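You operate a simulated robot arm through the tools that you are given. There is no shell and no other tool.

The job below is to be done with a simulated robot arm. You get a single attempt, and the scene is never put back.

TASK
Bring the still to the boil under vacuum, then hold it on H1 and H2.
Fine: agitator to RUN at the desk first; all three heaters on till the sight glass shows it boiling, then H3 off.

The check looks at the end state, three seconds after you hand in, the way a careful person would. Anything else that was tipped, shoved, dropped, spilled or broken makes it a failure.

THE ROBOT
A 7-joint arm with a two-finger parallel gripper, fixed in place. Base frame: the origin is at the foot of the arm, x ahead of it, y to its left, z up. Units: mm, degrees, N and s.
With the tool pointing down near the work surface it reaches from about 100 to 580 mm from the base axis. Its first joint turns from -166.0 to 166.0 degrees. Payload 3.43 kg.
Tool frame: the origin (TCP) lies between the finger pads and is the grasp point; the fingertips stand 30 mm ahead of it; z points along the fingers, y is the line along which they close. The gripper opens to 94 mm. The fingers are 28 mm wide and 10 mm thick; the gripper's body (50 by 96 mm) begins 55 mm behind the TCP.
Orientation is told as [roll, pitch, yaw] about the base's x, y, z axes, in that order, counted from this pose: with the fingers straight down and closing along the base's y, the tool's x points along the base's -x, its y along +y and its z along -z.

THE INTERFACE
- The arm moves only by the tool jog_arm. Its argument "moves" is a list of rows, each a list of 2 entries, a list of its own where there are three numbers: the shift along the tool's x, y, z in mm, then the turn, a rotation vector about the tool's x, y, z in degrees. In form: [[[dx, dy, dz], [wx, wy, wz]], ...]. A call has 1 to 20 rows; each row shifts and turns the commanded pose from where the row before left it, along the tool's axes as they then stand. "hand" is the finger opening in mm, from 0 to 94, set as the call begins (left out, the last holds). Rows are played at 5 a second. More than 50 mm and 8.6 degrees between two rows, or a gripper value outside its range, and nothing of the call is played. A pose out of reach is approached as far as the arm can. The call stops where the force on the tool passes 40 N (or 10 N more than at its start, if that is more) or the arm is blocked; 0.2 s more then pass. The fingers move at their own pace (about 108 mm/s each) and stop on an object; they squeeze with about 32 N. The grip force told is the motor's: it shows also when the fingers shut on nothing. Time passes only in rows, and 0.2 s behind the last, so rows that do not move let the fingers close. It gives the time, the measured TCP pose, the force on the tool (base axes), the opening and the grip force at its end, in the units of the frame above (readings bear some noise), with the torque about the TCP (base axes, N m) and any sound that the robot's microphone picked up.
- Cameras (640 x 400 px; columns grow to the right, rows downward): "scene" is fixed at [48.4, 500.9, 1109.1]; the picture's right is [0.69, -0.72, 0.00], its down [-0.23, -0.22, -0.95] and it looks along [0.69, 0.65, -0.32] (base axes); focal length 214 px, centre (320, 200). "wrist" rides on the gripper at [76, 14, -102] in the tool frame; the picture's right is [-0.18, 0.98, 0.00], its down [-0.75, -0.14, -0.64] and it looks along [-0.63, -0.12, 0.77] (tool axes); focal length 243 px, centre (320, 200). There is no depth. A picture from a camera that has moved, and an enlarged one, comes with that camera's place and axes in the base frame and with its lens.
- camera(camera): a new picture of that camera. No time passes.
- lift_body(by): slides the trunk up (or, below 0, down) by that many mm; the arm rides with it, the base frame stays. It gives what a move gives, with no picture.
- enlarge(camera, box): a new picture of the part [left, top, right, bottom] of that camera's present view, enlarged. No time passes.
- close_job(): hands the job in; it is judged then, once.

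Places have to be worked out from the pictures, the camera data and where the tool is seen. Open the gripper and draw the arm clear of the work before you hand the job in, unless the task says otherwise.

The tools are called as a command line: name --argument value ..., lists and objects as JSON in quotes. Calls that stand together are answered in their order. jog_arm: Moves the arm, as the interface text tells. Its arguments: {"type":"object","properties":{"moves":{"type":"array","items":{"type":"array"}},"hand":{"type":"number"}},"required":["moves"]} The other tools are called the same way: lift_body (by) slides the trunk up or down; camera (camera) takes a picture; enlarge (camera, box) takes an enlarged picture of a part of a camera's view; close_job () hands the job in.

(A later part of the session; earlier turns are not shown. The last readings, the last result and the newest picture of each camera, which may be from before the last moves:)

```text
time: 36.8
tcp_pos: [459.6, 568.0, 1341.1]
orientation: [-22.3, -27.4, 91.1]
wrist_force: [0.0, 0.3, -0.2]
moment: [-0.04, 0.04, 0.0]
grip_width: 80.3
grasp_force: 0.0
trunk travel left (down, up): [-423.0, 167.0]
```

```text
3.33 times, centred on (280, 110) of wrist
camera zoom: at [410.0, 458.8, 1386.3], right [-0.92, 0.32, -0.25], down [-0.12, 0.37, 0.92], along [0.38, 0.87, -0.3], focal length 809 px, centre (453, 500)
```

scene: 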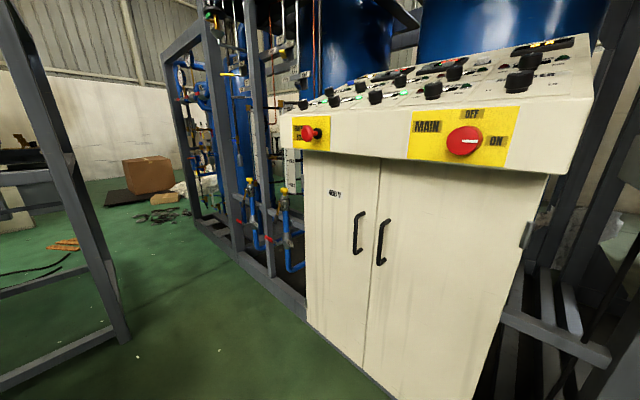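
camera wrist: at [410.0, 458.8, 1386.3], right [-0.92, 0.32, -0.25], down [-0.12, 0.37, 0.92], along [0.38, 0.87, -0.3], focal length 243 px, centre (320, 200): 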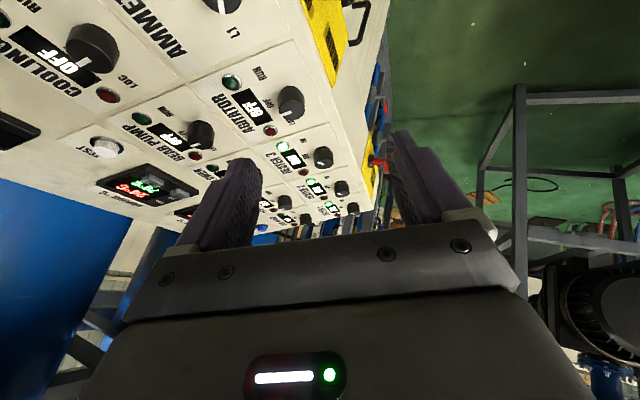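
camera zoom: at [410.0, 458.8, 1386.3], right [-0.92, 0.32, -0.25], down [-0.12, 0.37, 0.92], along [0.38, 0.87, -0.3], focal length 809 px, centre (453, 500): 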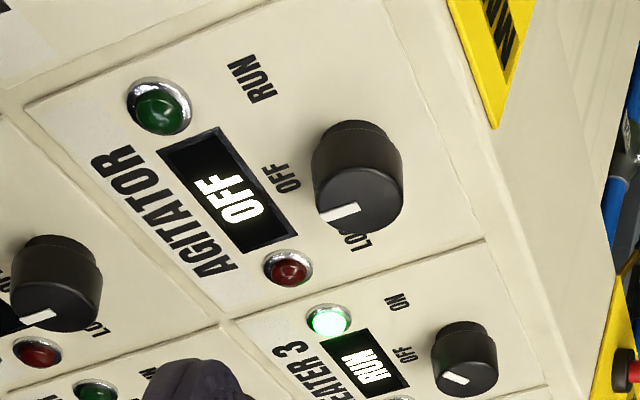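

The knob is a plain cylinder, roughly 35–40 mm wide and ~27 mm high, top centre at about (573, 674, 1197). I go to a 50 mm standoff with a 64 mm opening and check alignment.

jog_arm --moves '[[[-5.9, -10, 35.7], [0, 0, 0]], [[-5.9, -10, 35.7], [0, 0, 0]], [[-5.9, -10, 35.7], [0, 0, 0]], [[-5.9, -10, 35.7], [0, 0, 0]], [[0, 0, 0], [0, 0, 0]]]' --hand 64

camera --camera "wrist"

enlarge --camera "scene" --box '[350, 30, 600, 170]'

```text
time: 38.0
tcp_pos: [547.0, 636.8, 1245.8]
orientation: [-22.3, -27.4, 91.1]
wrist_force: [-0.1, -0.7, -0.1]
moment: [0.01, 0.0, 0.05]
grip_width: 64.1
grasp_force: 0.1
trunk travel left (down, up): [-423.0, 167.0]
```

```text
taken
camera wrist: at [497.3, 527.6, 1291.7], right [-0.92, 0.32, -0.25], down [-0.12, 0.37, 0.92], along [0.38, 0.87, -0.3], focal length 243 px, centre (320, 200)
```

wrist: 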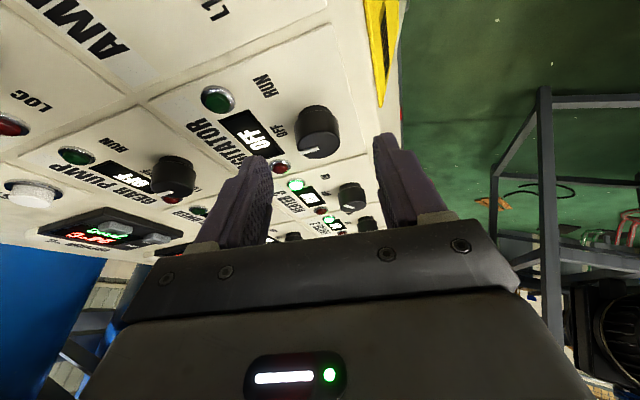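

```text
2.56 times, centred on (475, 100) of scene
camera zoom: at [48.4, 500.9, 1109.1], right [0.69, -0.72, 0.0], down [-0.23, -0.22, -0.95], along [0.69, 0.65, -0.32], focal length 549 px, centre (-77, 456)
```

zoom: 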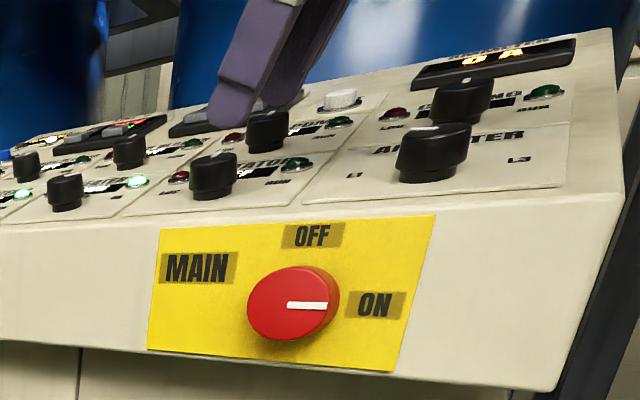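

enlarge --camera "wrist" --box '[240, 70, 400, 190]'

jog_arm --moves '[[[0, 0, 0], [0, 0, 0]], [[0, 0, 0], [0, 0, 0]]]'

```text
3.33 times, centred on (320, 130) of wrist
camera zoom: at [497.3, 527.6, 1291.7], right [-0.92, 0.32, -0.25], down [-0.12, 0.37, 0.92], along [0.38, 0.87, -0.3], focal length 809 px, centre (320, 433)
```

zoom: 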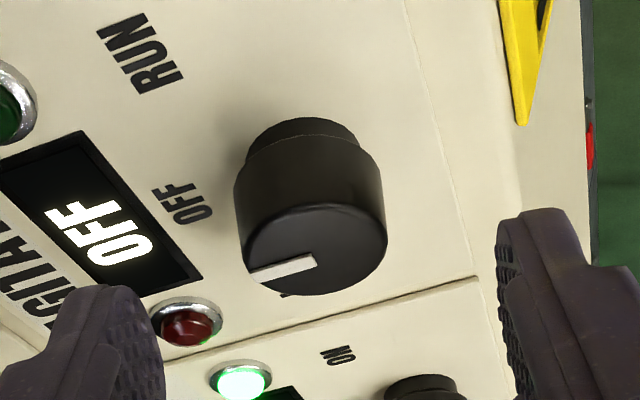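

```text
time: 38.6
tcp_pos: [548.6, 637.8, 1246.3]
orientation: [-22.3, -27.3, 91.2]
wrist_force: [0.5, -0.7, -0.5]
moment: [-0.03, -0.01, 0.0]
grip_width: 64.1
grasp_force: 0.2
trunk travel left (down, up): [-423.0, 167.0]
```

Knob is now precisely seen: top centre ≈ (575.5, 676.6, 1195.7), diameter ≈34 mm, height ≈33 mm, nicely between the fingers. I advance about 58 mm to straddle it.

jog_arm --moves '[[[-2.3, -0.6, 14.4], [0, 0, 0]], [[-2.3, -0.6, 14.4], [0, 0, 0]], [[-2.3, -0.6, 14.4], [0, 0, 0]], [[0, 0, 14.4], [0, 0, 0]], [[0, 0, 0], [0, 0, 0]]]'

camera --camera "wrist"

enlarge --camera "scene" --box '[350, 30, 600, 170]'

```text
time: 39.8
tcp_pos: [549.9, 635.8, 1229.2]
orientation: [-22.4, -27.3, 91.1]
wrist_force: [0.5, 0.2, -0.3]
moment: [0.0, -0.03, 0.0]
grip_width: 64.0
grasp_force: 0.0
out of reach, approached as far as the arm can: row 1, 2, 3, 4
trunk travel left (down, up): [-423.0, 167.0]
```

```text
taken
camera wrist: at [500.1, 526.9, 1273.8], right [-0.92, 0.32, -0.25], down [-0.12, 0.37, 0.92], along [0.38, 0.87, -0.3], focal length 243 px, centre (320, 200)
```

wrist: 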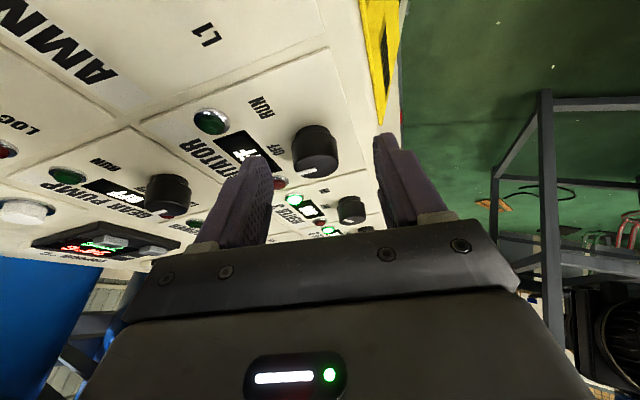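

```text
2.56 times, centred on (475, 100) of scene
camera zoom: at [48.4, 500.9, 1109.1], right [0.69, -0.72, 0.0], down [-0.23, -0.22, -0.95], along [0.69, 0.65, -0.32], focal length 549 px, centre (-77, 456)
```

zoom: 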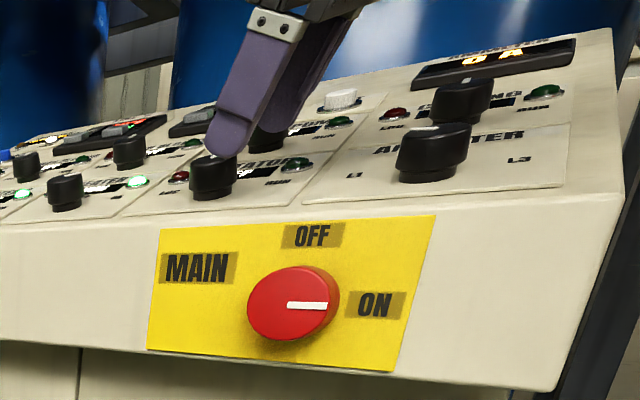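

The arm runs out of reach about 40 mm short in this orientation. I back off a little, turn the tool toward the radial direction (30° about the panel normal) and test how far it reaches there, hovering well above the knobs.

jog_arm --moves '[[[0, 0, -40], [0, 0, 0]], [[0, 0, -20], [0, 0, 0]], [[0, 0, 0], [3.29, 0, 6.74]], [[0, 0, 0], [3.29, 0, 6.74]], [[0, 0, 0], [3.29, 0, 6.74]], [[0, 0, 0], [3.29, 0, 6.74]], [[0, 0, 0], [0, 0, 0]]]'

```text
time: 41.4
tcp_pos: [526.5, 607.8, 1276.9]
orientation: [-19.5, -37.3, 61.2]
wrist_force: [-0.6, 0.3, 0.0]
moment: [0.0, 0.0, -0.02]
grip_width: 63.7
grasp_force: 0.1
trunk travel left (down, up): [-423.0, 167.0]
```

jog_arm --moves '[[[-11.7, 0, 9.4], [0, 0, 0]], [[-11.7, 0, 9.4], [0, 0, 0]], [[-11.7, 0, 9.4], [0, 0, 0]], [[-11.7, 0, 9.4], [0, 0, 0]], [[-11.7, 0, 9.4], [0, 0, 0]], [[-11.7, 0, 9.4], [0, 0, 0]]]'

```text
time: 42.8
tcp_pos: [557.9, 640.8, 1279.1]
orientation: [-19.5, -37.3, 61.3]
wrist_force: [-0.7, 0.0, 0.7]
moment: [0.0, 0.01, 0.0]
grip_width: 63.9
grasp_force: 0.0
out of reach, approached as far as the arm can: row 4, 5, 6
trunk travel left (down, up): [-423.0, 167.0]
```

Reach there was about 850 mm radially. A flatter tool should reach farther, so I tilt 24° more and test the radial limit again, still hovering ~70 mm above the knobs.

jog_arm --moves '[[[0, 0, -10], [0, 0, 0]], [[0, 0, 0], [0, -8, 0]], [[0, 0, 0], [0, -8, 0]], [[0, 0, 0], [0, -8, 0]], [[-4.55, 0, 8.9], [0, 0, 0]], [[-4.55, 0, 8.9], [0, 0, 0]], [[-4.55, 0, 8.9], [0, 0, 0]], [[-4.55, 0, 8.9], [0, 0, 0]], [[-4.55, 0, 8.9], [0, 0, 0]]]'

camera --camera "wrist"

```text
time: 44.8
tcp_pos: [584.9, 674.9, 1284.0]
orientation: [-31.0, -59.1, 76.5]
wrist_force: [-0.2, -0.3, -0.6]
moment: [0.0, -0.02, -0.02]
grip_width: 64.1
grasp_force: 0.1
trunk travel left (down, up): [-423.0, 167.0]
```

```text
taken
camera wrist: at [497.9, 586.9, 1260.9], right [-0.7, 0.71, -0.1], down [-0.24, -0.09, 0.97], along [0.68, 0.7, 0.24], focal length 243 px, centre (320, 200)
```

wrist: 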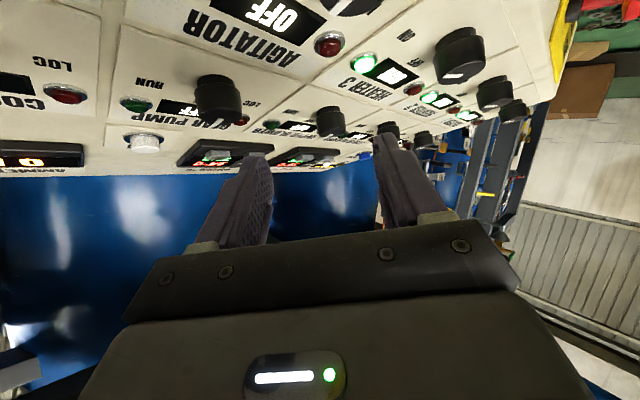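

With the flatter tool the arm reaches radius 893 mm, enough. I look at the scene camera to see the gripper's outline (e.g. camera bracket) before planning the grip.

enlarge --camera "scene" --box '[330, 0, 640, 180]'

enlarge --camera "wrist" --box '[160, 0, 560, 200]'

```text
2.06 times, centred on (485, 90) of scene
camera zoom: at [48.4, 500.9, 1109.1], right [0.69, -0.72, 0.0], down [-0.23, -0.22, -0.95], along [0.69, 0.65, -0.32], focal length 443 px, centre (-21, 427)
```

zoom: 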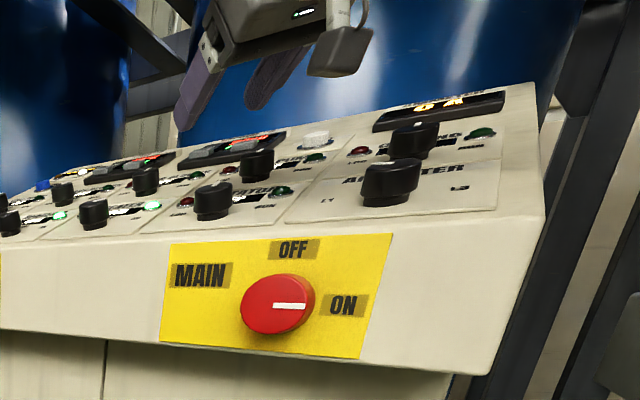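

```text
1.60 times, centred on (360, 100) of wrist
camera zoom: at [497.9, 586.9, 1260.9], right [-0.7, 0.71, -0.1], down [-0.24, -0.09, 0.97], along [0.68, 0.7, 0.24], focal length 388 px, centre (256, 360)
```

zoom: 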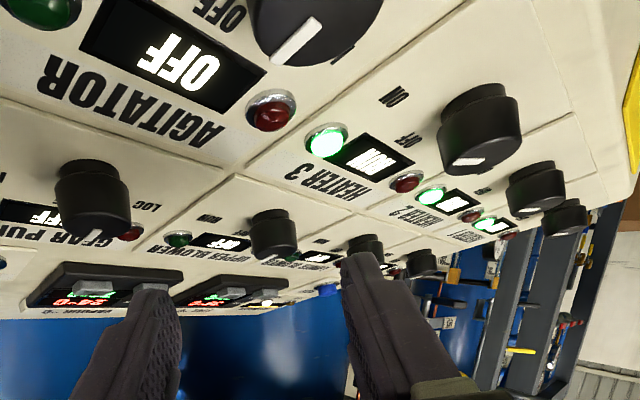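

There is a camera housing on the gripper's +x side, which would hang low near the ammeter knob. I retreat and flip the tool 180° about its own axis, so that the camera rides on top and looks down at the knob.

jog_arm --moves '[[[0, 0, -40], [0, 0, 0]], [[0, 0, -40], [0, 0, 0]], [[0, 0, -40], [0, 0, 0]], [[0, 0, 0], [0, 0, -8]], [[0, 0, 0], [0, 0, -8]], [[0, 0, 0], [0, 0, -8]], [[0, 0, 0], [0, 0, -8]], [[0, 0, 0], [0, 0, -8]], [[0, 0, 0], [0, 0, -8]], [[0, 0, 0], [0, 0, -8]], [[0, 0, 0], [0, 0, -8]], [[0, 0, 0], [0, 0, -8]], [[0, 0, 0], [0, 0, -8]], [[0, 0, 0], [0, 0, -8]]]'

jog_arm --moves '[[[0, 0, 0], [0, 0, -8]], [[0, 0, 0], [0, 0, -8]], [[0, 0, 0], [0, 0, -8]], [[0, 0, 0], [0, 0, -8]], [[0, 0, 0], [0, 0, -8]], [[0, 0, 0], [0, 0, -8]], [[0, 0, 0], [0, 0, -8]], [[0, 0, 0], [0, 0, -8]], [[0, 0, 0], [0, 0, -8]], [[0, 0, 0], [0, 0, -8]], [[0, 0, 0], [0, 0, -8]], [[0, 0, 0], [0, 0, -4]]]'

camera --camera "wrist"

```text
time: 47.8
tcp_pos: [504.7, 604.0, 1337.5]
orientation: [-63.1, 13.8, 138.5]
wrist_force: [0.1, 0.2, -1.1]
moment: [0.0, -0.01, 0.03]
grip_width: 63.9
grasp_force: 0.1
trunk travel left (down, up): [-423.0, 167.0]
```

```text
time: 50.4
tcp_pos: [503.8, 604.5, 1336.1]
orientation: [31.4, 59.0, -103.0]
wrist_force: [0.5, -0.2, 0.1]
moment: [-0.02, -0.02, 0.01]
grip_width: 63.8
grasp_force: 0.0
trunk travel left (down, up): [-423.0, 167.0]
```

```text
taken
camera wrist: at [454.1, 574.2, 1451.5], right [0.7, -0.71, 0.11], down [-0.62, -0.67, -0.4], along [0.36, 0.21, -0.91], focal length 243 px, centre (320, 200)
```

wrist: 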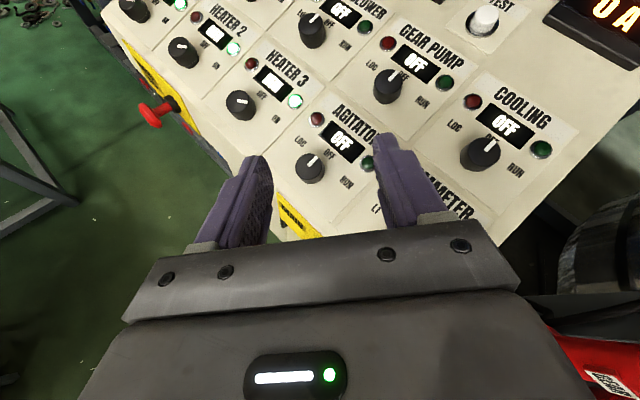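

The flip works and the view is upright and clear. I enlarge to measure the pointer angles and check the panel.

enlarge --camera "wrist" --box '[200, 60, 400, 220]'

lift_body --by -85

jog_arm --moves '[[[0, 0, 0], [5.1, 0, -4.29]], [[0, 0, 0], [5.1, 0, -4.29]], [[0, 0, 0], [5.1, 0, -4.29]]]'

camera --camera "wrist"

```text
2.50 times, centred on (300, 140) of wrist
camera zoom: at [454.1, 574.2, 1451.5], right [0.7, -0.71, 0.11], down [-0.62, -0.67, -0.4], along [0.36, 0.21, -0.91], focal length 606 px, centre (370, 350)
```

zoom: 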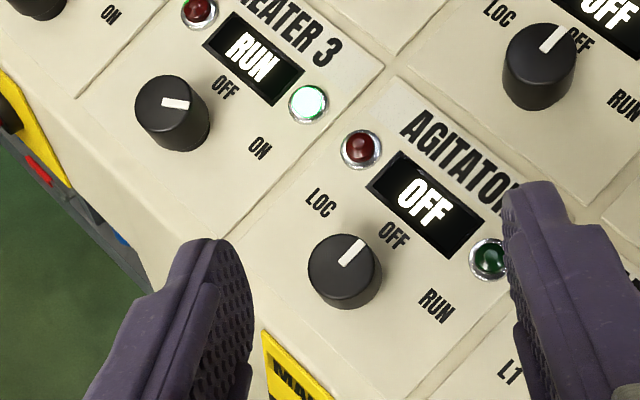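

```text
time: 51.6
tcp_pos: [504.2, 604.1, 1251.8]
orientation: [31.1, 59.1, -103.3]
wrist_force: [0.6, 0.1, 0.4]
moment: [-0.02, -0.01, 0.0]
grip_width: 64.0
grasp_force: 0.1
trunk travel left (down, up): [-338.0, 252.0]
```

```text
time: 52.4
tcp_pos: [504.4, 605.4, 1251.6]
orientation: [31.8, 52.3, -83.8]
wrist_force: [0.0, 0.3, 0.5]
moment: [-0.03, 0.02, 0.05]
grip_width: 64.2
grasp_force: 0.0
trunk travel left (down, up): [-338.0, 252.0]
```

```text
taken
camera wrist: at [466.0, 573.0, 1370.5], right [0.89, -0.43, 0.17], down [-0.37, -0.88, -0.31], along [0.28, 0.21, -0.94], focal length 243 px, centre (320, 200)
```

wrist: 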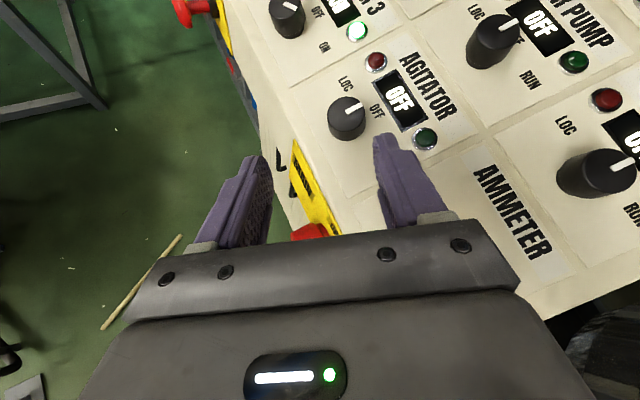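

The knob location is confirmed. I narrow to 54 mm and move to a 40 mm standoff, then check centring.

jog_arm --moves '[[[-5.2, 7.3, 19.4], [0, 0, 0]], [[-5.2, 7.3, 19.4], [0, 0, 0]], [[-5.2, 7.3, 19.4], [0, 0, 0]], [[0, 0, 0], [0, 0, 0]], [[0, 0, 0], [0, 0, 0]]]' --hand 54

camera --camera "wrist"

enlarge --camera "scene" --box '[350, 20, 600, 170]'

```text
time: 53.6
tcp_pos: [551.3, 631.0, 1217.1]
orientation: [32.0, 52.2, -83.8]
wrist_force: [0.5, 0.0, 0.5]
moment: [0.01, -0.01, -0.03]
grip_width: 53.8
grasp_force: 0.1
trunk travel left (down, up): [-338.0, 252.0]
```

```text
taken
camera wrist: at [512.3, 598.5, 1335.8], right [0.89, -0.43, 0.17], down [-0.37, -0.88, -0.31], along [0.29, 0.21, -0.94], focal length 243 px, centre (320, 200)
```

wrist: 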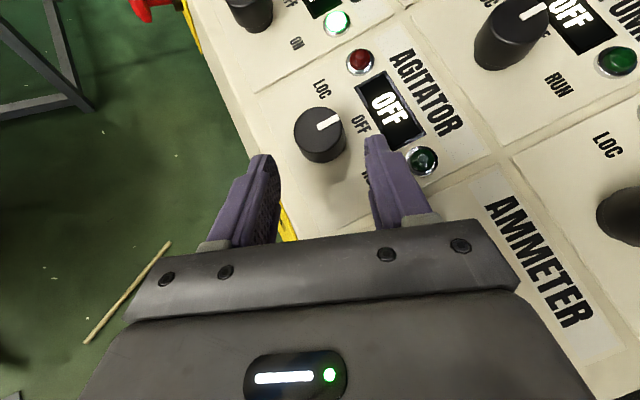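

```text
2.56 times, centred on (475, 95) of scene
camera zoom: at [48.4, 500.9, 1109.1], right [0.69, -0.72, 0.0], down [-0.23, -0.22, -0.95], along [0.69, 0.65, -0.32], focal length 549 px, centre (-77, 469)
```

zoom: 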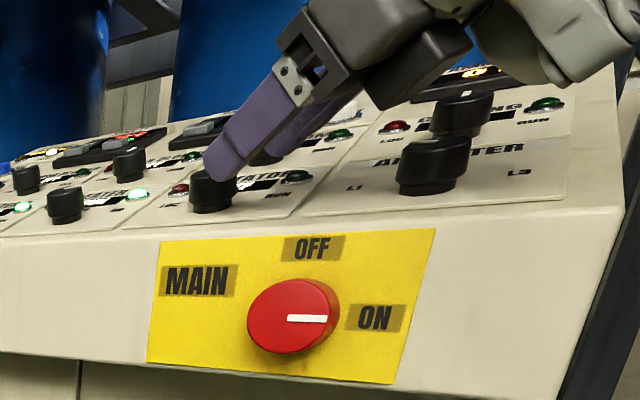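

Centred at column 320. I advance 40 mm along the fingers to straddle the knob.

jog_arm --moves '[[[0, 0, 13], [0, 0, 0]], [[0, 0, 13], [0, 0, 0]], [[0, 0, 13], [0, 0, 0]], [[0, 0, 0], [0, 0, 0]]]'

camera --camera "wrist"

enlarge --camera "scene" --box '[400, 50, 520, 130]'

```text
time: 54.7
tcp_pos: [564.6, 653.4, 1201.5]
orientation: [32.1, 52.5, -83.9]
wrist_force: [-32.1, -29.0, 9.9]
moment: [-1.44, 0.25, -4.24]
grip_width: 53.9
grasp_force: 0.2
trunk travel left (down, up): [-338.0, 252.0]
stopped in row 4: the force on the tool passed its limit at 41 N (the readings are from after the stop); the commanded pose is now the measured one
```

```text
taken
camera wrist: at [525.5, 621.9, 1321.3], right [0.88, -0.44, 0.17], down [-0.37, -0.87, -0.31], along [0.29, 0.21, -0.93], focal length 243 px, centre (320, 200)
```

wrist: 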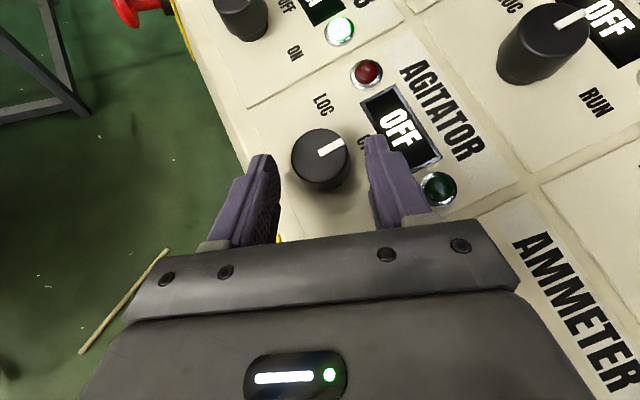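

```text
5.00 times, centred on (460, 90) of scene
camera zoom: at [48.4, 500.9, 1109.1], right [0.69, -0.72, 0.0], down [-0.23, -0.22, -0.95], along [0.69, 0.65, -0.32], focal length 1072 px, centre (-380, 750)
```

zoom: 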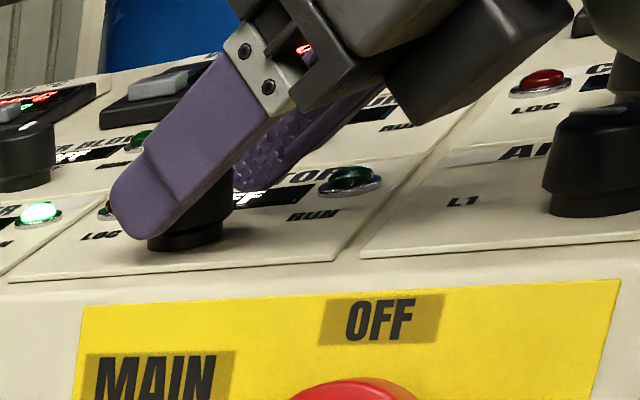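

The up-slope finger touched the display's bezel. I back out 16 mm, narrow the opening to 43 mm and go in again.

jog_arm --moves '[[[0, 0, -8], [0, 0, 0]], [[0, 0, -8], [0, 0, 0]], [[0, 0, 0], [0, 0, 0]]]'

jog_arm --moves '[[[0, 0, 0], [0, 0, 0]], [[0, 0, 0], [0, 0, 0]]]' --hand 43

camera --camera "wrist"

```text
time: 55.5
tcp_pos: [561.7, 646.8, 1205.9]
orientation: [31.7, 52.3, -84.1]
wrist_force: [-0.1, 0.1, 0.6]
moment: [-0.03, 0.02, 0.0]
grip_width: 54.0
grasp_force: 0.0
trunk travel left (down, up): [-338.0, 252.0]
```

```text
time: 56.1
tcp_pos: [562.1, 647.2, 1206.2]
orientation: [31.9, 52.2, -84.1]
wrist_force: [0.2, -1.0, -0.3]
moment: [-0.01, -0.03, -0.02]
grip_width: 43.1
grasp_force: 0.2
trunk travel left (down, up): [-338.0, 252.0]
```

```text
taken
camera wrist: at [523.9, 615.5, 1324.5], right [0.88, -0.43, 0.17], down [-0.37, -0.88, -0.31], along [0.28, 0.21, -0.94], focal length 243 px, centre (320, 200)
```

wrist: 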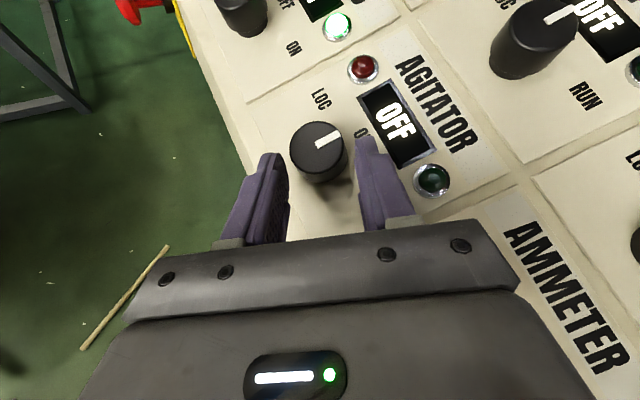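

jog_arm --moves '[[[0, -0.3, 6], [0, 0, 0]], [[0, -0.3, 6], [0, 0, 0]], [[0, -0.3, 5], [0, 0, 0]], [[0, 0, 0], [0, 0, 0]]]'

camera --camera "wrist"

```text
time: 57.0
tcp_pos: [565.3, 652.0, 1202.4]
orientation: [32.3, 52.5, -84.0]
wrist_force: [-29.7, -31.9, 12.1]
moment: [-1.9, 0.18, -3.81]
grip_width: 42.9
grasp_force: 0.1
trunk travel left (down, up): [-338.0, 252.0]
stopped in row 4: the force on the tool passed its limit at 43 N (the readings are from after the stop); the commanded pose is now the measured one
```

```text
taken
camera wrist: at [527.1, 620.8, 1321.0], right [0.88, -0.44, 0.17], down [-0.37, -0.87, -0.31], along [0.29, 0.21, -0.93], focal length 243 px, centre (320, 200)
```

wrist: 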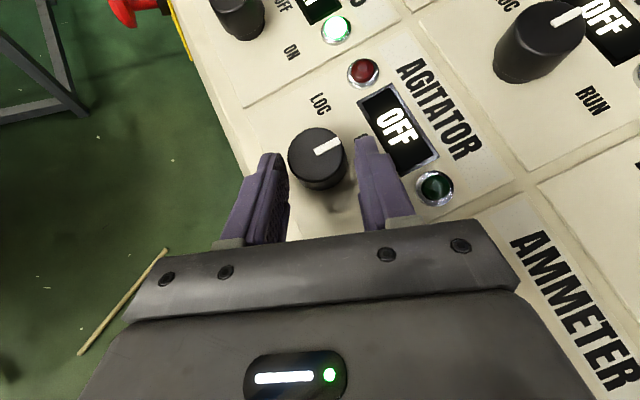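

The force's line of action passes through the ammeter knob: a wrist link is touching it, not the fingers. I retreat at once and check that the ammeter pointer hasn't moved.

jog_arm --moves '[[[0, 0, -15], [0, 0, 0]], [[10, 0, -25], [0, 0, 0]], [[10, 0, -25], [0, 0, 0]], [[0, 0, 0], [-5.1, 0, 4.29]], [[0, 0, 0], [-5.1, 0, 4.29]], [[0, 0, 0], [-5.1, 0, 4.29]], [[0, 0, 0], [0, 0, 0]]]'

camera --camera "wrist"

enlarge --camera "scene" --box '[400, 30, 600, 130]'

```text
time: 58.6
tcp_pos: [539.2, 623.8, 1246.5]
orientation: [31.0, 59.1, -103.8]
wrist_force: [-0.7, -0.3, 0.5]
moment: [0.02, -0.03, 0.01]
grip_width: 43.2
grasp_force: 0.0
trunk travel left (down, up): [-338.0, 252.0]
```

```text
taken
camera wrist: at [490.5, 592.8, 1360.6], right [0.69, -0.71, 0.1], down [-0.63, -0.67, -0.4], along [0.35, 0.21, -0.91], focal length 243 px, centre (320, 200)
```

wrist: 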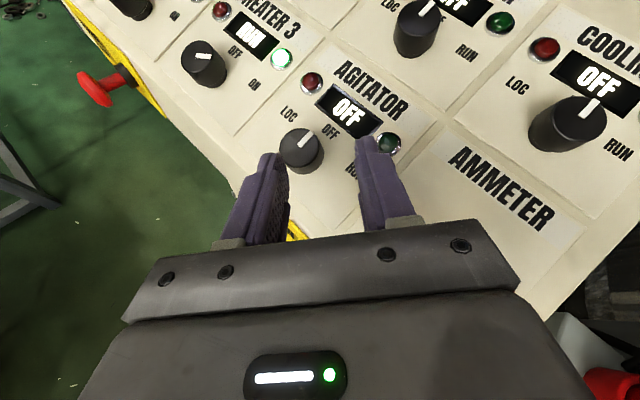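

```text
3.20 times, centred on (500, 80) of scene
camera zoom: at [48.4, 500.9, 1109.1], right [0.69, -0.72, 0.0], down [-0.23, -0.22, -0.95], along [0.69, 0.65, -0.32], focal length 686 px, centre (-256, 584)
```

zoom: 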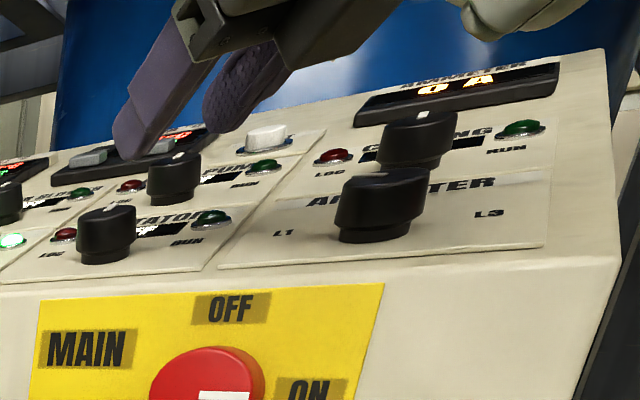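

The arm is clear. With the tool now at α=51° the wrist stays farther from the ammeter. I move to a 35 mm standoff, centred on the knob.

jog_arm --moves '[[[-7.6, -6.8, 9.5], [0, 0, 0]], [[-7.6, -6.8, 9.5], [0, 0, 0]], [[-7.6, -6.8, 9.5], [0, 0, 0]], [[0, 0, 0], [0, 0, 0]]]' --hand 48

camera --camera "wrist"

enlarge --camera "scene" --box '[400, 30, 600, 130]'

```text
time: 59.6
tcp_pos: [540.3, 642.5, 1209.0]
orientation: [31.0, 59.1, -103.7]
wrist_force: [-0.4, 0.2, -0.4]
moment: [-0.03, 0.0, -0.01]
grip_width: 48.1
grasp_force: 0.0
trunk travel left (down, up): [-338.0, 252.0]
```

```text
taken
camera wrist: at [491.9, 611.8, 1323.4], right [0.69, -0.71, 0.1], down [-0.63, -0.67, -0.4], along [0.35, 0.21, -0.91], focal length 243 px, centre (320, 200)
```

wrist: 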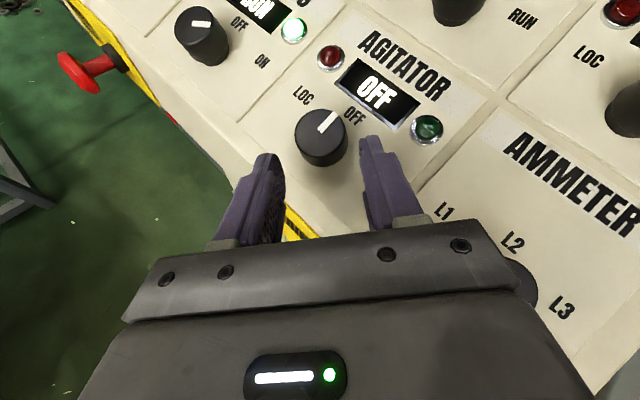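

```text
3.20 times, centred on (500, 80) of scene
camera zoom: at [48.4, 500.9, 1109.1], right [0.69, -0.72, 0.0], down [-0.23, -0.22, -0.95], along [0.69, 0.65, -0.32], focal length 686 px, centre (-256, 584)
```

zoom: 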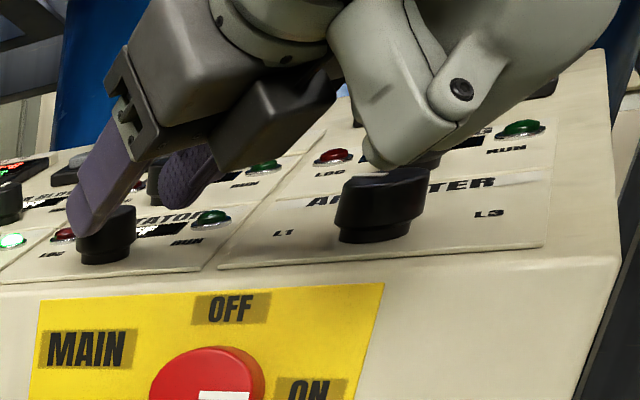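

Clearance to the ammeter should remain ~25 mm. I advance 24 mm, then check before the last 10 mm.

jog_arm --moves '[[[0, 0, 8], [0, 0, 0]], [[0, 0, 8], [0, 0, 0]], [[0, 0, 8], [0, 0, 0]], [[0, 0, 0], [0, 0, 0]]]'

camera --camera "wrist"

enlarge --camera "scene" --box '[400, 30, 600, 130]'

```text
time: 60.6
tcp_pos: [555.9, 656.5, 1197.3]
orientation: [31.2, 59.2, -103.5]
wrist_force: [-0.7, 0.2, 0.5]
moment: [-0.04, 0.0, 0.0]
grip_width: 47.9
grasp_force: 0.1
trunk travel left (down, up): [-338.0, 252.0]
```

```text
taken
camera wrist: at [507.3, 625.3, 1313.0], right [0.69, -0.71, 0.1], down [-0.63, -0.67, -0.4], along [0.35, 0.21, -0.91], focal length 243 px, centre (320, 200)
```

wrist: 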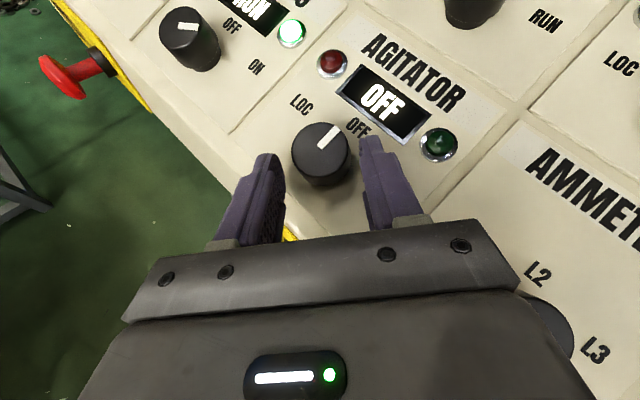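

```text
3.20 times, centred on (500, 80) of scene
camera zoom: at [48.4, 500.9, 1109.1], right [0.69, -0.72, 0.0], down [-0.23, -0.22, -0.95], along [0.69, 0.65, -0.32], focal length 686 px, centre (-256, 584)
```

zoom: 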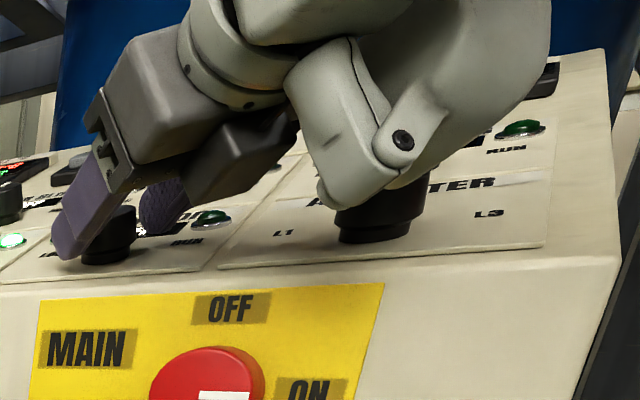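

jog_arm --moves '[[[0, -0.5, 5], [0, 0, 0]], [[0, 0, 5], [0, 0, 0]], [[0, 0, 0], [0, 0, 0]]]'

camera --camera "wrist"

enlarge --camera "scene" --box '[400, 30, 600, 130]'

```text
time: 61.4
tcp_pos: [562.7, 660.8, 1195.3]
orientation: [31.2, 59.2, -103.4]
wrist_force: [-5.5, -4.4, 5.6]
moment: [-0.13, -0.11, -0.18]
grip_width: 47.7
grasp_force: 0.1
trunk travel left (down, up): [-338.0, 252.0]
```

```text
taken
camera wrist: at [513.2, 630.8, 1310.5], right [0.69, -0.71, 0.1], down [-0.63, -0.67, -0.4], along [0.36, 0.22, -0.91], focal length 243 px, centre (320, 200)
```

wrist: 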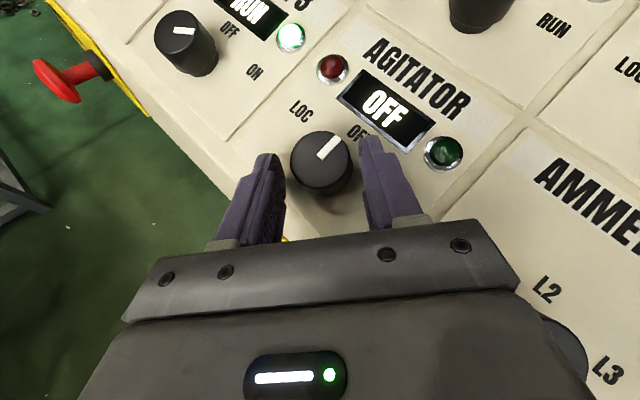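

```text
3.20 times, centred on (500, 80) of scene
camera zoom: at [48.4, 500.9, 1109.1], right [0.69, -0.72, 0.0], down [-0.23, -0.22, -0.95], along [0.69, 0.65, -0.32], focal length 686 px, centre (-256, 584)
```

zoom: 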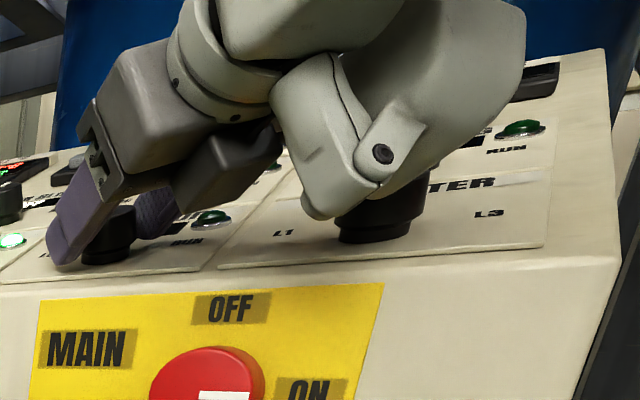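

A slight touch at the tip's lower corner, so I lift 2.5 mm and close the fingers on the knob.

jog_arm --moves '[[[2.5, 0, 0], [0, 0, 0]], [[0, 0, 0], [0, 0, 0]]]'

jog_arm --moves '[[[0, 0, 0], [0, 0, 0]], [[0, 0, 0], [0, 0, 0]], [[0, 0, 0], [0, 0, 0]]]' --hand 20

camera --camera "wrist"

```text
time: 62.0
tcp_pos: [563.2, 663.9, 1195.7]
orientation: [31.1, 59.1, -103.7]
wrist_force: [-2.2, -1.5, 1.4]
moment: [-0.02, -0.01, -0.08]
grip_width: 47.7
grasp_force: 0.1
trunk travel left (down, up): [-338.0, 252.0]
```

```text
time: 62.8
tcp_pos: [566.4, 662.5, 1196.9]
orientation: [31.0, 59.1, -103.7]
wrist_force: [4.7, -1.8, 2.5]
moment: [-0.39, -0.29, -0.22]
grip_width: 35.1
grasp_force: 44.7
trunk travel left (down, up): [-338.0, 252.0]
```

```text
taken
camera wrist: at [516.4, 632.2, 1311.7], right [0.69, -0.71, 0.1], down [-0.63, -0.67, -0.4], along [0.35, 0.21, -0.91], focal length 243 px, centre (320, 200)
```

wrist: 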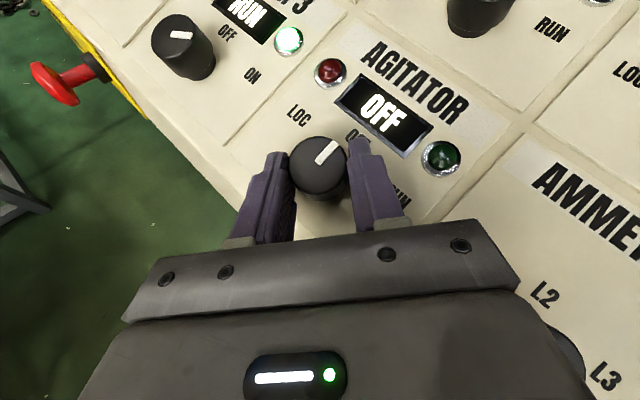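

Gripped at 35 mm. Now I turn the tool clockwise about the knob's axis, 35° for a start.

jog_arm --moves '[[[0.09, -2.24, 0.1], [-5.36, 0, 4.5]], [[0.09, -2.24, 0.1], [-5.36, 0, 4.5]], [[0.09, -2.24, 0.1], [-5.36, 0, 4.5]], [[0.09, -2.24, 0.1], [-5.36, 0, 4.5]], [[0.09, -2.24, 0.1], [-5.36, 0, 4.5]], [[0, 0, 0], [0, 0, 0]]]'

camera --camera "wrist"

enlarge --camera "scene" --box '[400, 30, 600, 130]'

```text
time: 64.0
tcp_pos: [559.1, 667.9, 1195.1]
orientation: [16.6, 68.1, -145.3]
wrist_force: [21.2, 21.5, -10.5]
moment: [0.27, -0.77, 0.4]
grip_width: 35.2
grasp_force: 45.4
out of reach, approached as far as the arm can: row 5
trunk travel left (down, up): [-338.0, 252.0]
stopped in row 5: the force on the tool passed its limit at 46 N (the readings are from after the stop); the commanded pose is now the measured one
```

```text
taken
camera wrist: at [496.1, 644.0, 1304.4], right [0.26, -0.96, -0.07], down [-0.85, -0.2, -0.48], along [0.45, 0.18, -0.87], focal length 243 px, centre (320, 200)
```

wrist: 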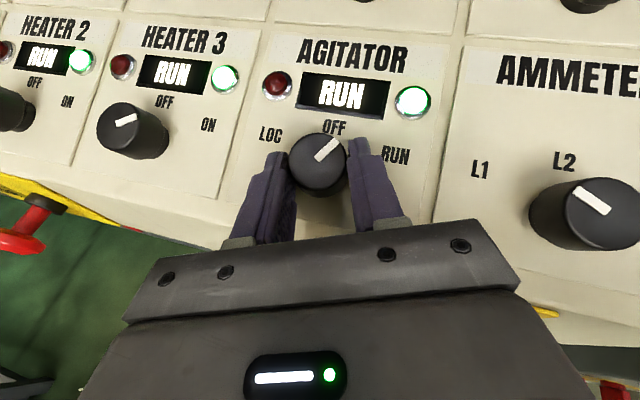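

```text
3.20 times, centred on (500, 80) of scene
camera zoom: at [48.4, 500.9, 1109.1], right [0.69, -0.72, 0.0], down [-0.23, -0.22, -0.95], along [0.69, 0.65, -0.32], focal length 686 px, centre (-256, 584)
```

zoom: 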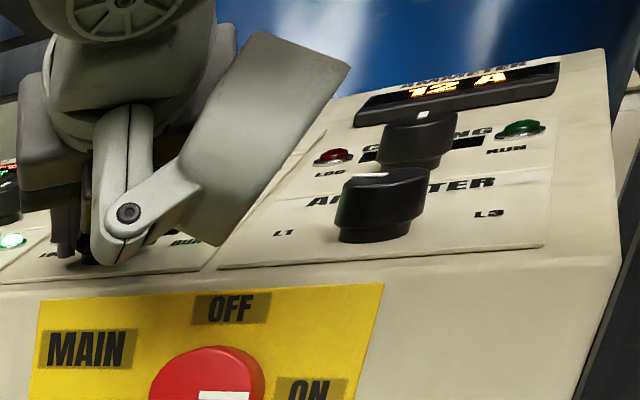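

The agitator display says RUN and its lamp is green; the pointer is ~45° round, a bit short of the heaters' ON angle. I release, back off, and see where it settles.

jog_arm --moves '[[[0, 0, 0], [0, 0, 0]], [[0, 0, 0], [0, 0, 0]]]' --hand 48

jog_arm --moves '[[[1, 0, -12], [0, 0, 0]], [[5, 0, -20], [0, 0, 0]], [[5, 0, -20], [0, 0, 0]]]'

camera --camera "wrist"

enlarge --camera "wrist" --box '[80, 20, 640, 220]'

```text
time: 64.6
tcp_pos: [554.6, 665.1, 1199.4]
orientation: [16.7, 68.3, -145.4]
wrist_force: [-0.8, 0.4, 0.4]
moment: [-0.01, 0.0, 0.03]
grip_width: 48.0
grasp_force: 0.0
trunk travel left (down, up): [-338.0, 252.0]
```

```text
time: 65.4
tcp_pos: [510.4, 650.4, 1228.6]
orientation: [16.8, 68.2, -145.5]
wrist_force: [0.3, -0.6, -0.6]
moment: [-0.03, 0.02, -0.02]
grip_width: 48.1
grasp_force: 0.1
trunk travel left (down, up): [-338.0, 252.0]
```

```text
taken
camera wrist: at [447.7, 627.5, 1337.3], right [0.26, -0.96, -0.07], down [-0.85, -0.2, -0.49], along [0.46, 0.18, -0.87], focal length 243 px, centre (320, 200)
```

wrist: 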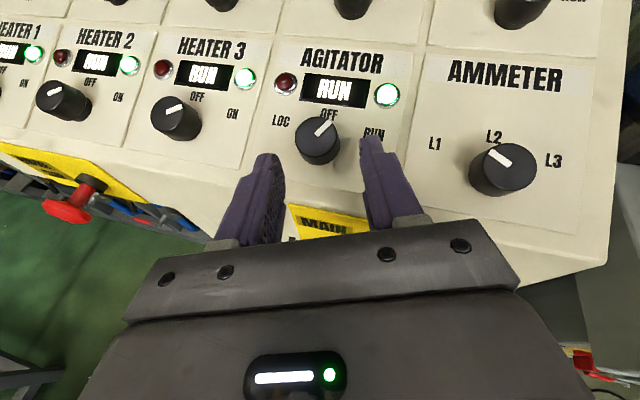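

```text
1.14 times, centred on (360, 120) of wrist
camera zoom: at [447.7, 627.5, 1337.3], right [0.26, -0.96, -0.07], down [-0.85, -0.2, -0.49], along [0.46, 0.18, -0.87], focal length 277 px, centre (274, 291)
```

zoom: 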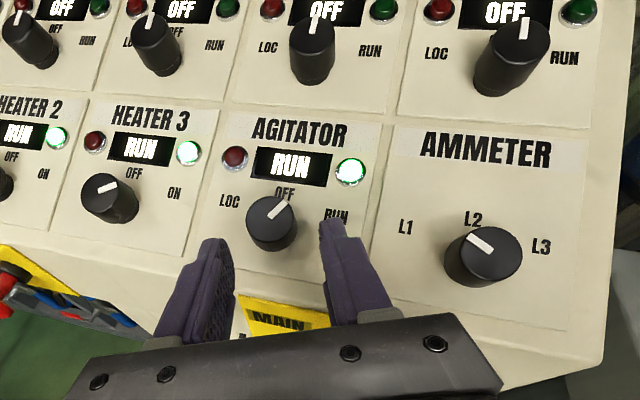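

The knob holds at roughly 33° – shown as RUN, but short of its full position (~55–60°). I'll regrip from the earlier angle and turn it the rest of the way.

jog_arm --moves '[[[0, 0, 0], [6.32, 0, -5.3]], [[0, 0, 0], [6.32, 0, -5.3]], [[0, 0, 0], [6.32, 0, -5.3]], [[0, 0, 0], [6.32, 0, -5.3]], [[-7.2, 12.4, 11.9], [0, 0, 0]], [[-7.2, 12.4, 11.9], [0, 0, 0]], [[0, 0, 0], [0, 0, 0]]]'

camera --camera "wrist"

```text
time: 67.0
tcp_pos: [542.9, 644.0, 1210.4]
orientation: [31.2, 59.1, -101.3]
wrist_force: [0.5, -0.1, -0.3]
moment: [-0.02, -0.03, 0.02]
grip_width: 48.0
grasp_force: 0.1
trunk travel left (down, up): [-338.0, 252.0]
```

```text
taken
camera wrist: at [496.0, 611.8, 1325.6], right [0.72, -0.69, 0.1], down [-0.6, -0.69, -0.4], along [0.35, 0.23, -0.91], focal length 243 px, centre (320, 200)
```

wrist: 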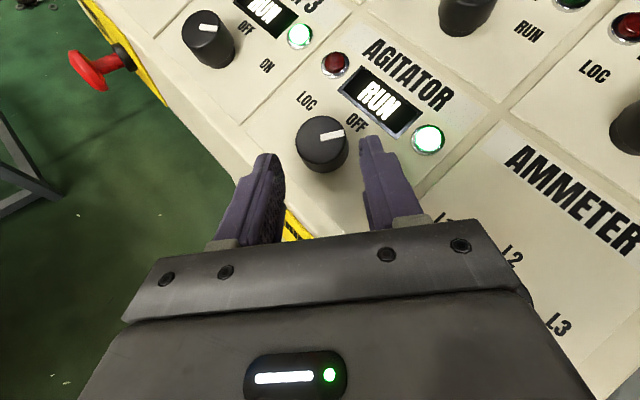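

Its pointer is clearly ~25–30° short compared with heater 3's. I advance again to the grip position and close.

jog_arm --moves '[[[0.2, 0.5, 8.2], [0, 0, 0]], [[0.2, 0.5, 8.2], [0, 0, 0]], [[0.2, 0.5, 8.2], [0, 0, 0]], [[0.2, 0.5, 7], [0, 0, 0]], [[0, 0, 0], [0, 0, 0]]]'

jog_arm --moves '[[[0, 0, 0], [0, 0, 0]], [[0, 0, 0], [0, 0, 0]], [[0, 0, 0], [0, 0, 0]]]' --hand 20

camera --camera "wrist"

```text
time: 68.2
tcp_pos: [567.8, 662.7, 1197.8]
orientation: [31.2, 59.1, -101.3]
wrist_force: [0.1, -0.8, 0.0]
moment: [0.02, -0.01, 0.01]
grip_width: 48.3
grasp_force: 0.2
trunk travel left (down, up): [-338.0, 252.0]
```

```text
time: 69.0
tcp_pos: [567.1, 663.7, 1198.0]
orientation: [31.2, 58.9, -101.3]
wrist_force: [-2.4, 1.4, -1.5]
moment: [0.08, 0.08, 0.08]
grip_width: 35.0
grasp_force: 45.9
trunk travel left (down, up): [-338.0, 252.0]
```

```text
taken
camera wrist: at [519.0, 631.5, 1312.9], right [0.72, -0.69, 0.1], down [-0.6, -0.69, -0.4], along [0.35, 0.23, -0.91], focal length 243 px, centre (320, 200)
```

wrist: 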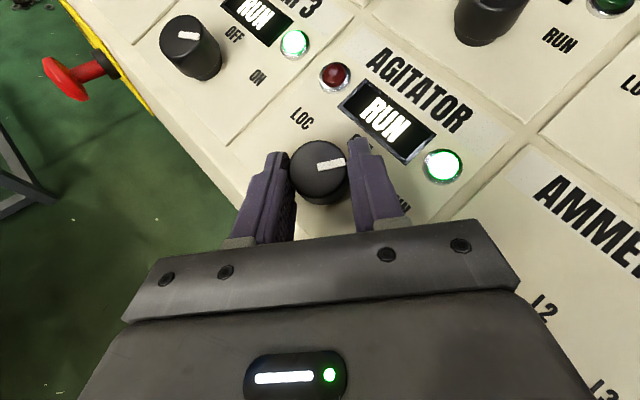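

Gripped again. I turn another 28° clockwise.

jog_arm --moves '[[[0.09, -2.24, 0.1], [-5.36, 0, 4.5]], [[0.09, -2.24, 0.1], [-5.36, 0, 4.5]], [[0.09, -2.24, 0.1], [-5.36, 0, 4.5]], [[0.09, -2.24, 0.1], [-5.36, 0, 4.5]], [[0, 0, 0], [0, 0, 0]]]'

jog_arm --moves '[[[0, 0, 0], [0, 0, 0]], [[0, 0, 0], [0, 0, 0]]]' --hand 48

jog_arm --moves '[[[1, 0, -12], [0, 0, 0]], [[5, 0, -20], [0, 0, 0]], [[5, 0, -20], [0, 0, 0]]]'

camera --camera "wrist"

```text
time: 70.2
tcp_pos: [564.5, 668.3, 1197.4]
orientation: [20.7, 67.4, -137.2]
wrist_force: [4.1, 2.8, 9.4]
moment: [-0.28, -1.05, 0.3]
grip_width: 35.3
grasp_force: 45.2
trunk travel left (down, up): [-338.0, 252.0]
```

```text
time: 70.8
tcp_pos: [562.8, 669.8, 1196.6]
orientation: [20.3, 67.2, -137.5]
wrist_force: [-0.5, -0.4, -0.7]
moment: [-0.01, -0.03, 0.03]
grip_width: 48.0
grasp_force: 0.0
trunk travel left (down, up): [-338.0, 252.0]
```

```text
time: 71.6
tcp_pos: [519.1, 657.0, 1225.8]
orientation: [20.4, 67.2, -137.4]
wrist_force: [-1.3, -0.3, 0.6]
moment: [0.03, 0.01, 0.03]
grip_width: 48.1
grasp_force: 0.0
trunk travel left (down, up): [-338.0, 252.0]
```

```text
taken
camera wrist: at [457.1, 631.4, 1336.6], right [0.34, -0.94, -0.04], down [-0.83, -0.28, -0.48], along [0.44, 0.19, -0.88], focal length 243 px, centre (320, 200)
```

wrist: 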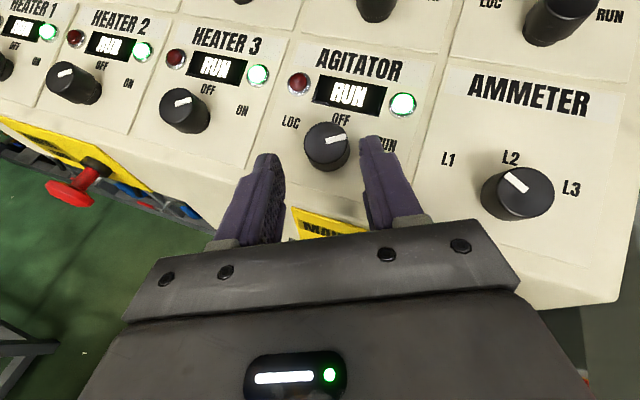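

The agitator is now at full RUN, in line with the heater switches; the ammeter pointer is still where it was (L1). I retreat from the desk and unflip the tool for the heater box.

jog_arm --moves '[[[0, 0, -40], [0, 0, 0]], [[0, 0, -40], [0, 0, 0]], [[0, 0, -40], [0, 0, 0]], [[0, 0, -40], [0, 0, 0]], [[0, 0, -40], [0, 0, 0]], [[0, 0, -40], [0, 0, 0]], [[0, 0, -40], [0, 0, 0]], [[0, 0, 0], [0, 0, 8]], [[0, 0, 0], [0, 0, 8]], [[0, 0, 0], [0, 0, 8]], [[0, 0, 0], [0, 0, 8]], [[0, 0, 0], [0, 0, 8]], [[0, 0, 0], [0, 0, 8]], [[0, 0, 0], [0, 0, 8]], [[0, 0, 0], [0, 0, 8]], [[0, 0, 0], [0, 0, 8]], [[0, 0, 0], [0, 0, 8]], [[0, 0, 0], [0, 0, 8]], [[0, 0, 0], [0, 0, 8]], [[0, 0, 0], [0, 0, 8]]]' --hand 0

jog_arm --moves '[[[0, 0, 0], [0, 0, 7.6]], [[0, 0, 0], [0, 0, 7.6]], [[0, 0, 0], [0, 0, 7.6]], [[0, 0, 0], [0, 0, 7.6]], [[0, 0, 0], [0, 0, 7.6]], [[0, 0, 0], [0, 0, 7.6]], [[0, 0, 0], [0, 0, 7.6]], [[0, 0, 0], [0, 0, 7.6]], [[0, 0, 0], [0, 0, 7.6]], [[0, 0, 0], [0, 0, 7.6]], [[0, 0, 0], [0, 8.33, 0]], [[0, 0, 0], [0, 8.33, 0]], [[0, 0, 0], [0, 8.33, 0]], [[0, 0, 0], [0, 8.33, 0]], [[0, 0, 0], [0, 8.33, 0]], [[0, 0, 0], [0, 8.33, 0]], [[0, 0, 0], [0, 0, 8]], [[0, 0, 0], [0, 0, 8]], [[0, 0, 0], [0, 0, 8]]]'

jog_arm --moves '[[[0, 0, 0], [0, 6.67, 0]], [[0, 0, 0], [0, 6.67, 0]], [[0, 0, 0], [0, 6.67, 0]]]'

camera --camera "wrist"

```text
time: 75.8
tcp_pos: [276.2, 564.2, 1325.7]
orientation: [-68.6, -5.4, 108.5]
wrist_force: [0.3, -0.1, -0.2]
moment: [0.0, -0.02, -0.04]
grip_width: 0.0
grasp_force: 32.1
trunk travel left (down, up): [-338.0, 252.0]
```

```text
time: 79.8
tcp_pos: [255.4, 544.7, 1301.6]
orientation: [-24.8, -39.2, 45.8]
wrist_force: [-0.1, 0.1, -0.4]
moment: [0.02, -0.03, -0.02]
grip_width: 0.0
grasp_force: 32.2
out of reach, approached as far as the arm can: row 9, 10, 12, 13, 14, 15, 16, 17, 18, 19
trunk travel left (down, up): [-338.0, 252.0]
```

```text
time: 80.6
tcp_pos: [254.7, 543.6, 1299.8]
orientation: [-24.9, -39.2, 45.8]
wrist_force: [0.5, -0.8, -0.6]
moment: [0.02, 0.01, 0.01]
grip_width: 0.0
grasp_force: 31.9
out of reach, approached as far as the arm can: row 1, 2, 3
trunk travel left (down, up): [-338.0, 252.0]
```

```text
taken
camera wrist: at [135.1, 502.3, 1320.0], right [-0.36, 0.91, -0.2], down [0.02, 0.23, 0.97], along [0.93, 0.34, -0.1], focal length 243 px, centre (320, 200)
```

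wrist: 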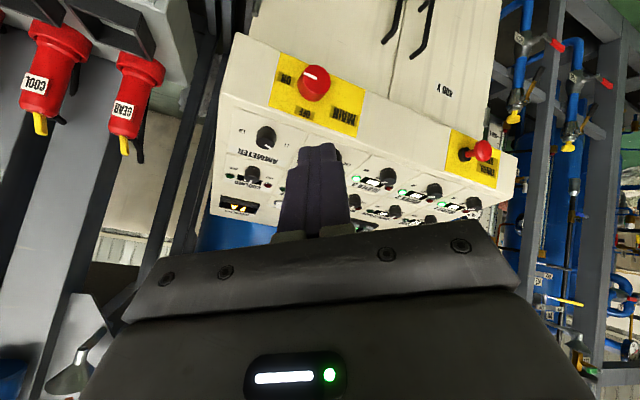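

A joint limit blocked the last rotations. I first bring the tool closer to the base in this orientation and then continue unwinding.

jog_arm --moves '[[[19.2, -33.7, -13.5], [0, 0, 0]], [[19.2, -33.7, -13.5], [0, 0, 0]], [[19.2, -33.7, -13.5], [0, 0, 0]], [[19.2, -33.7, -13.5], [0, 0, 0]], [[19.2, -33.7, -13.5], [0, 0, 0]], [[19.2, -33.7, -13.5], [0, 0, 0]], [[0, 0, 0], [0, 8, 0]], [[0, 0, 0], [0, 8, 0]], [[0, 0, 0], [0, 8, 0]]]'

```text
time: 82.6
tcp_pos: [230.2, 306.1, 1349.4]
orientation: [-20.0, -16.9, 35.4]
wrist_force: [-0.6, 0.2, 0.4]
moment: [-0.01, -0.01, 0.0]
grip_width: 0.2
grasp_force: 32.1
trunk travel left (down, up): [-338.0, 252.0]
```

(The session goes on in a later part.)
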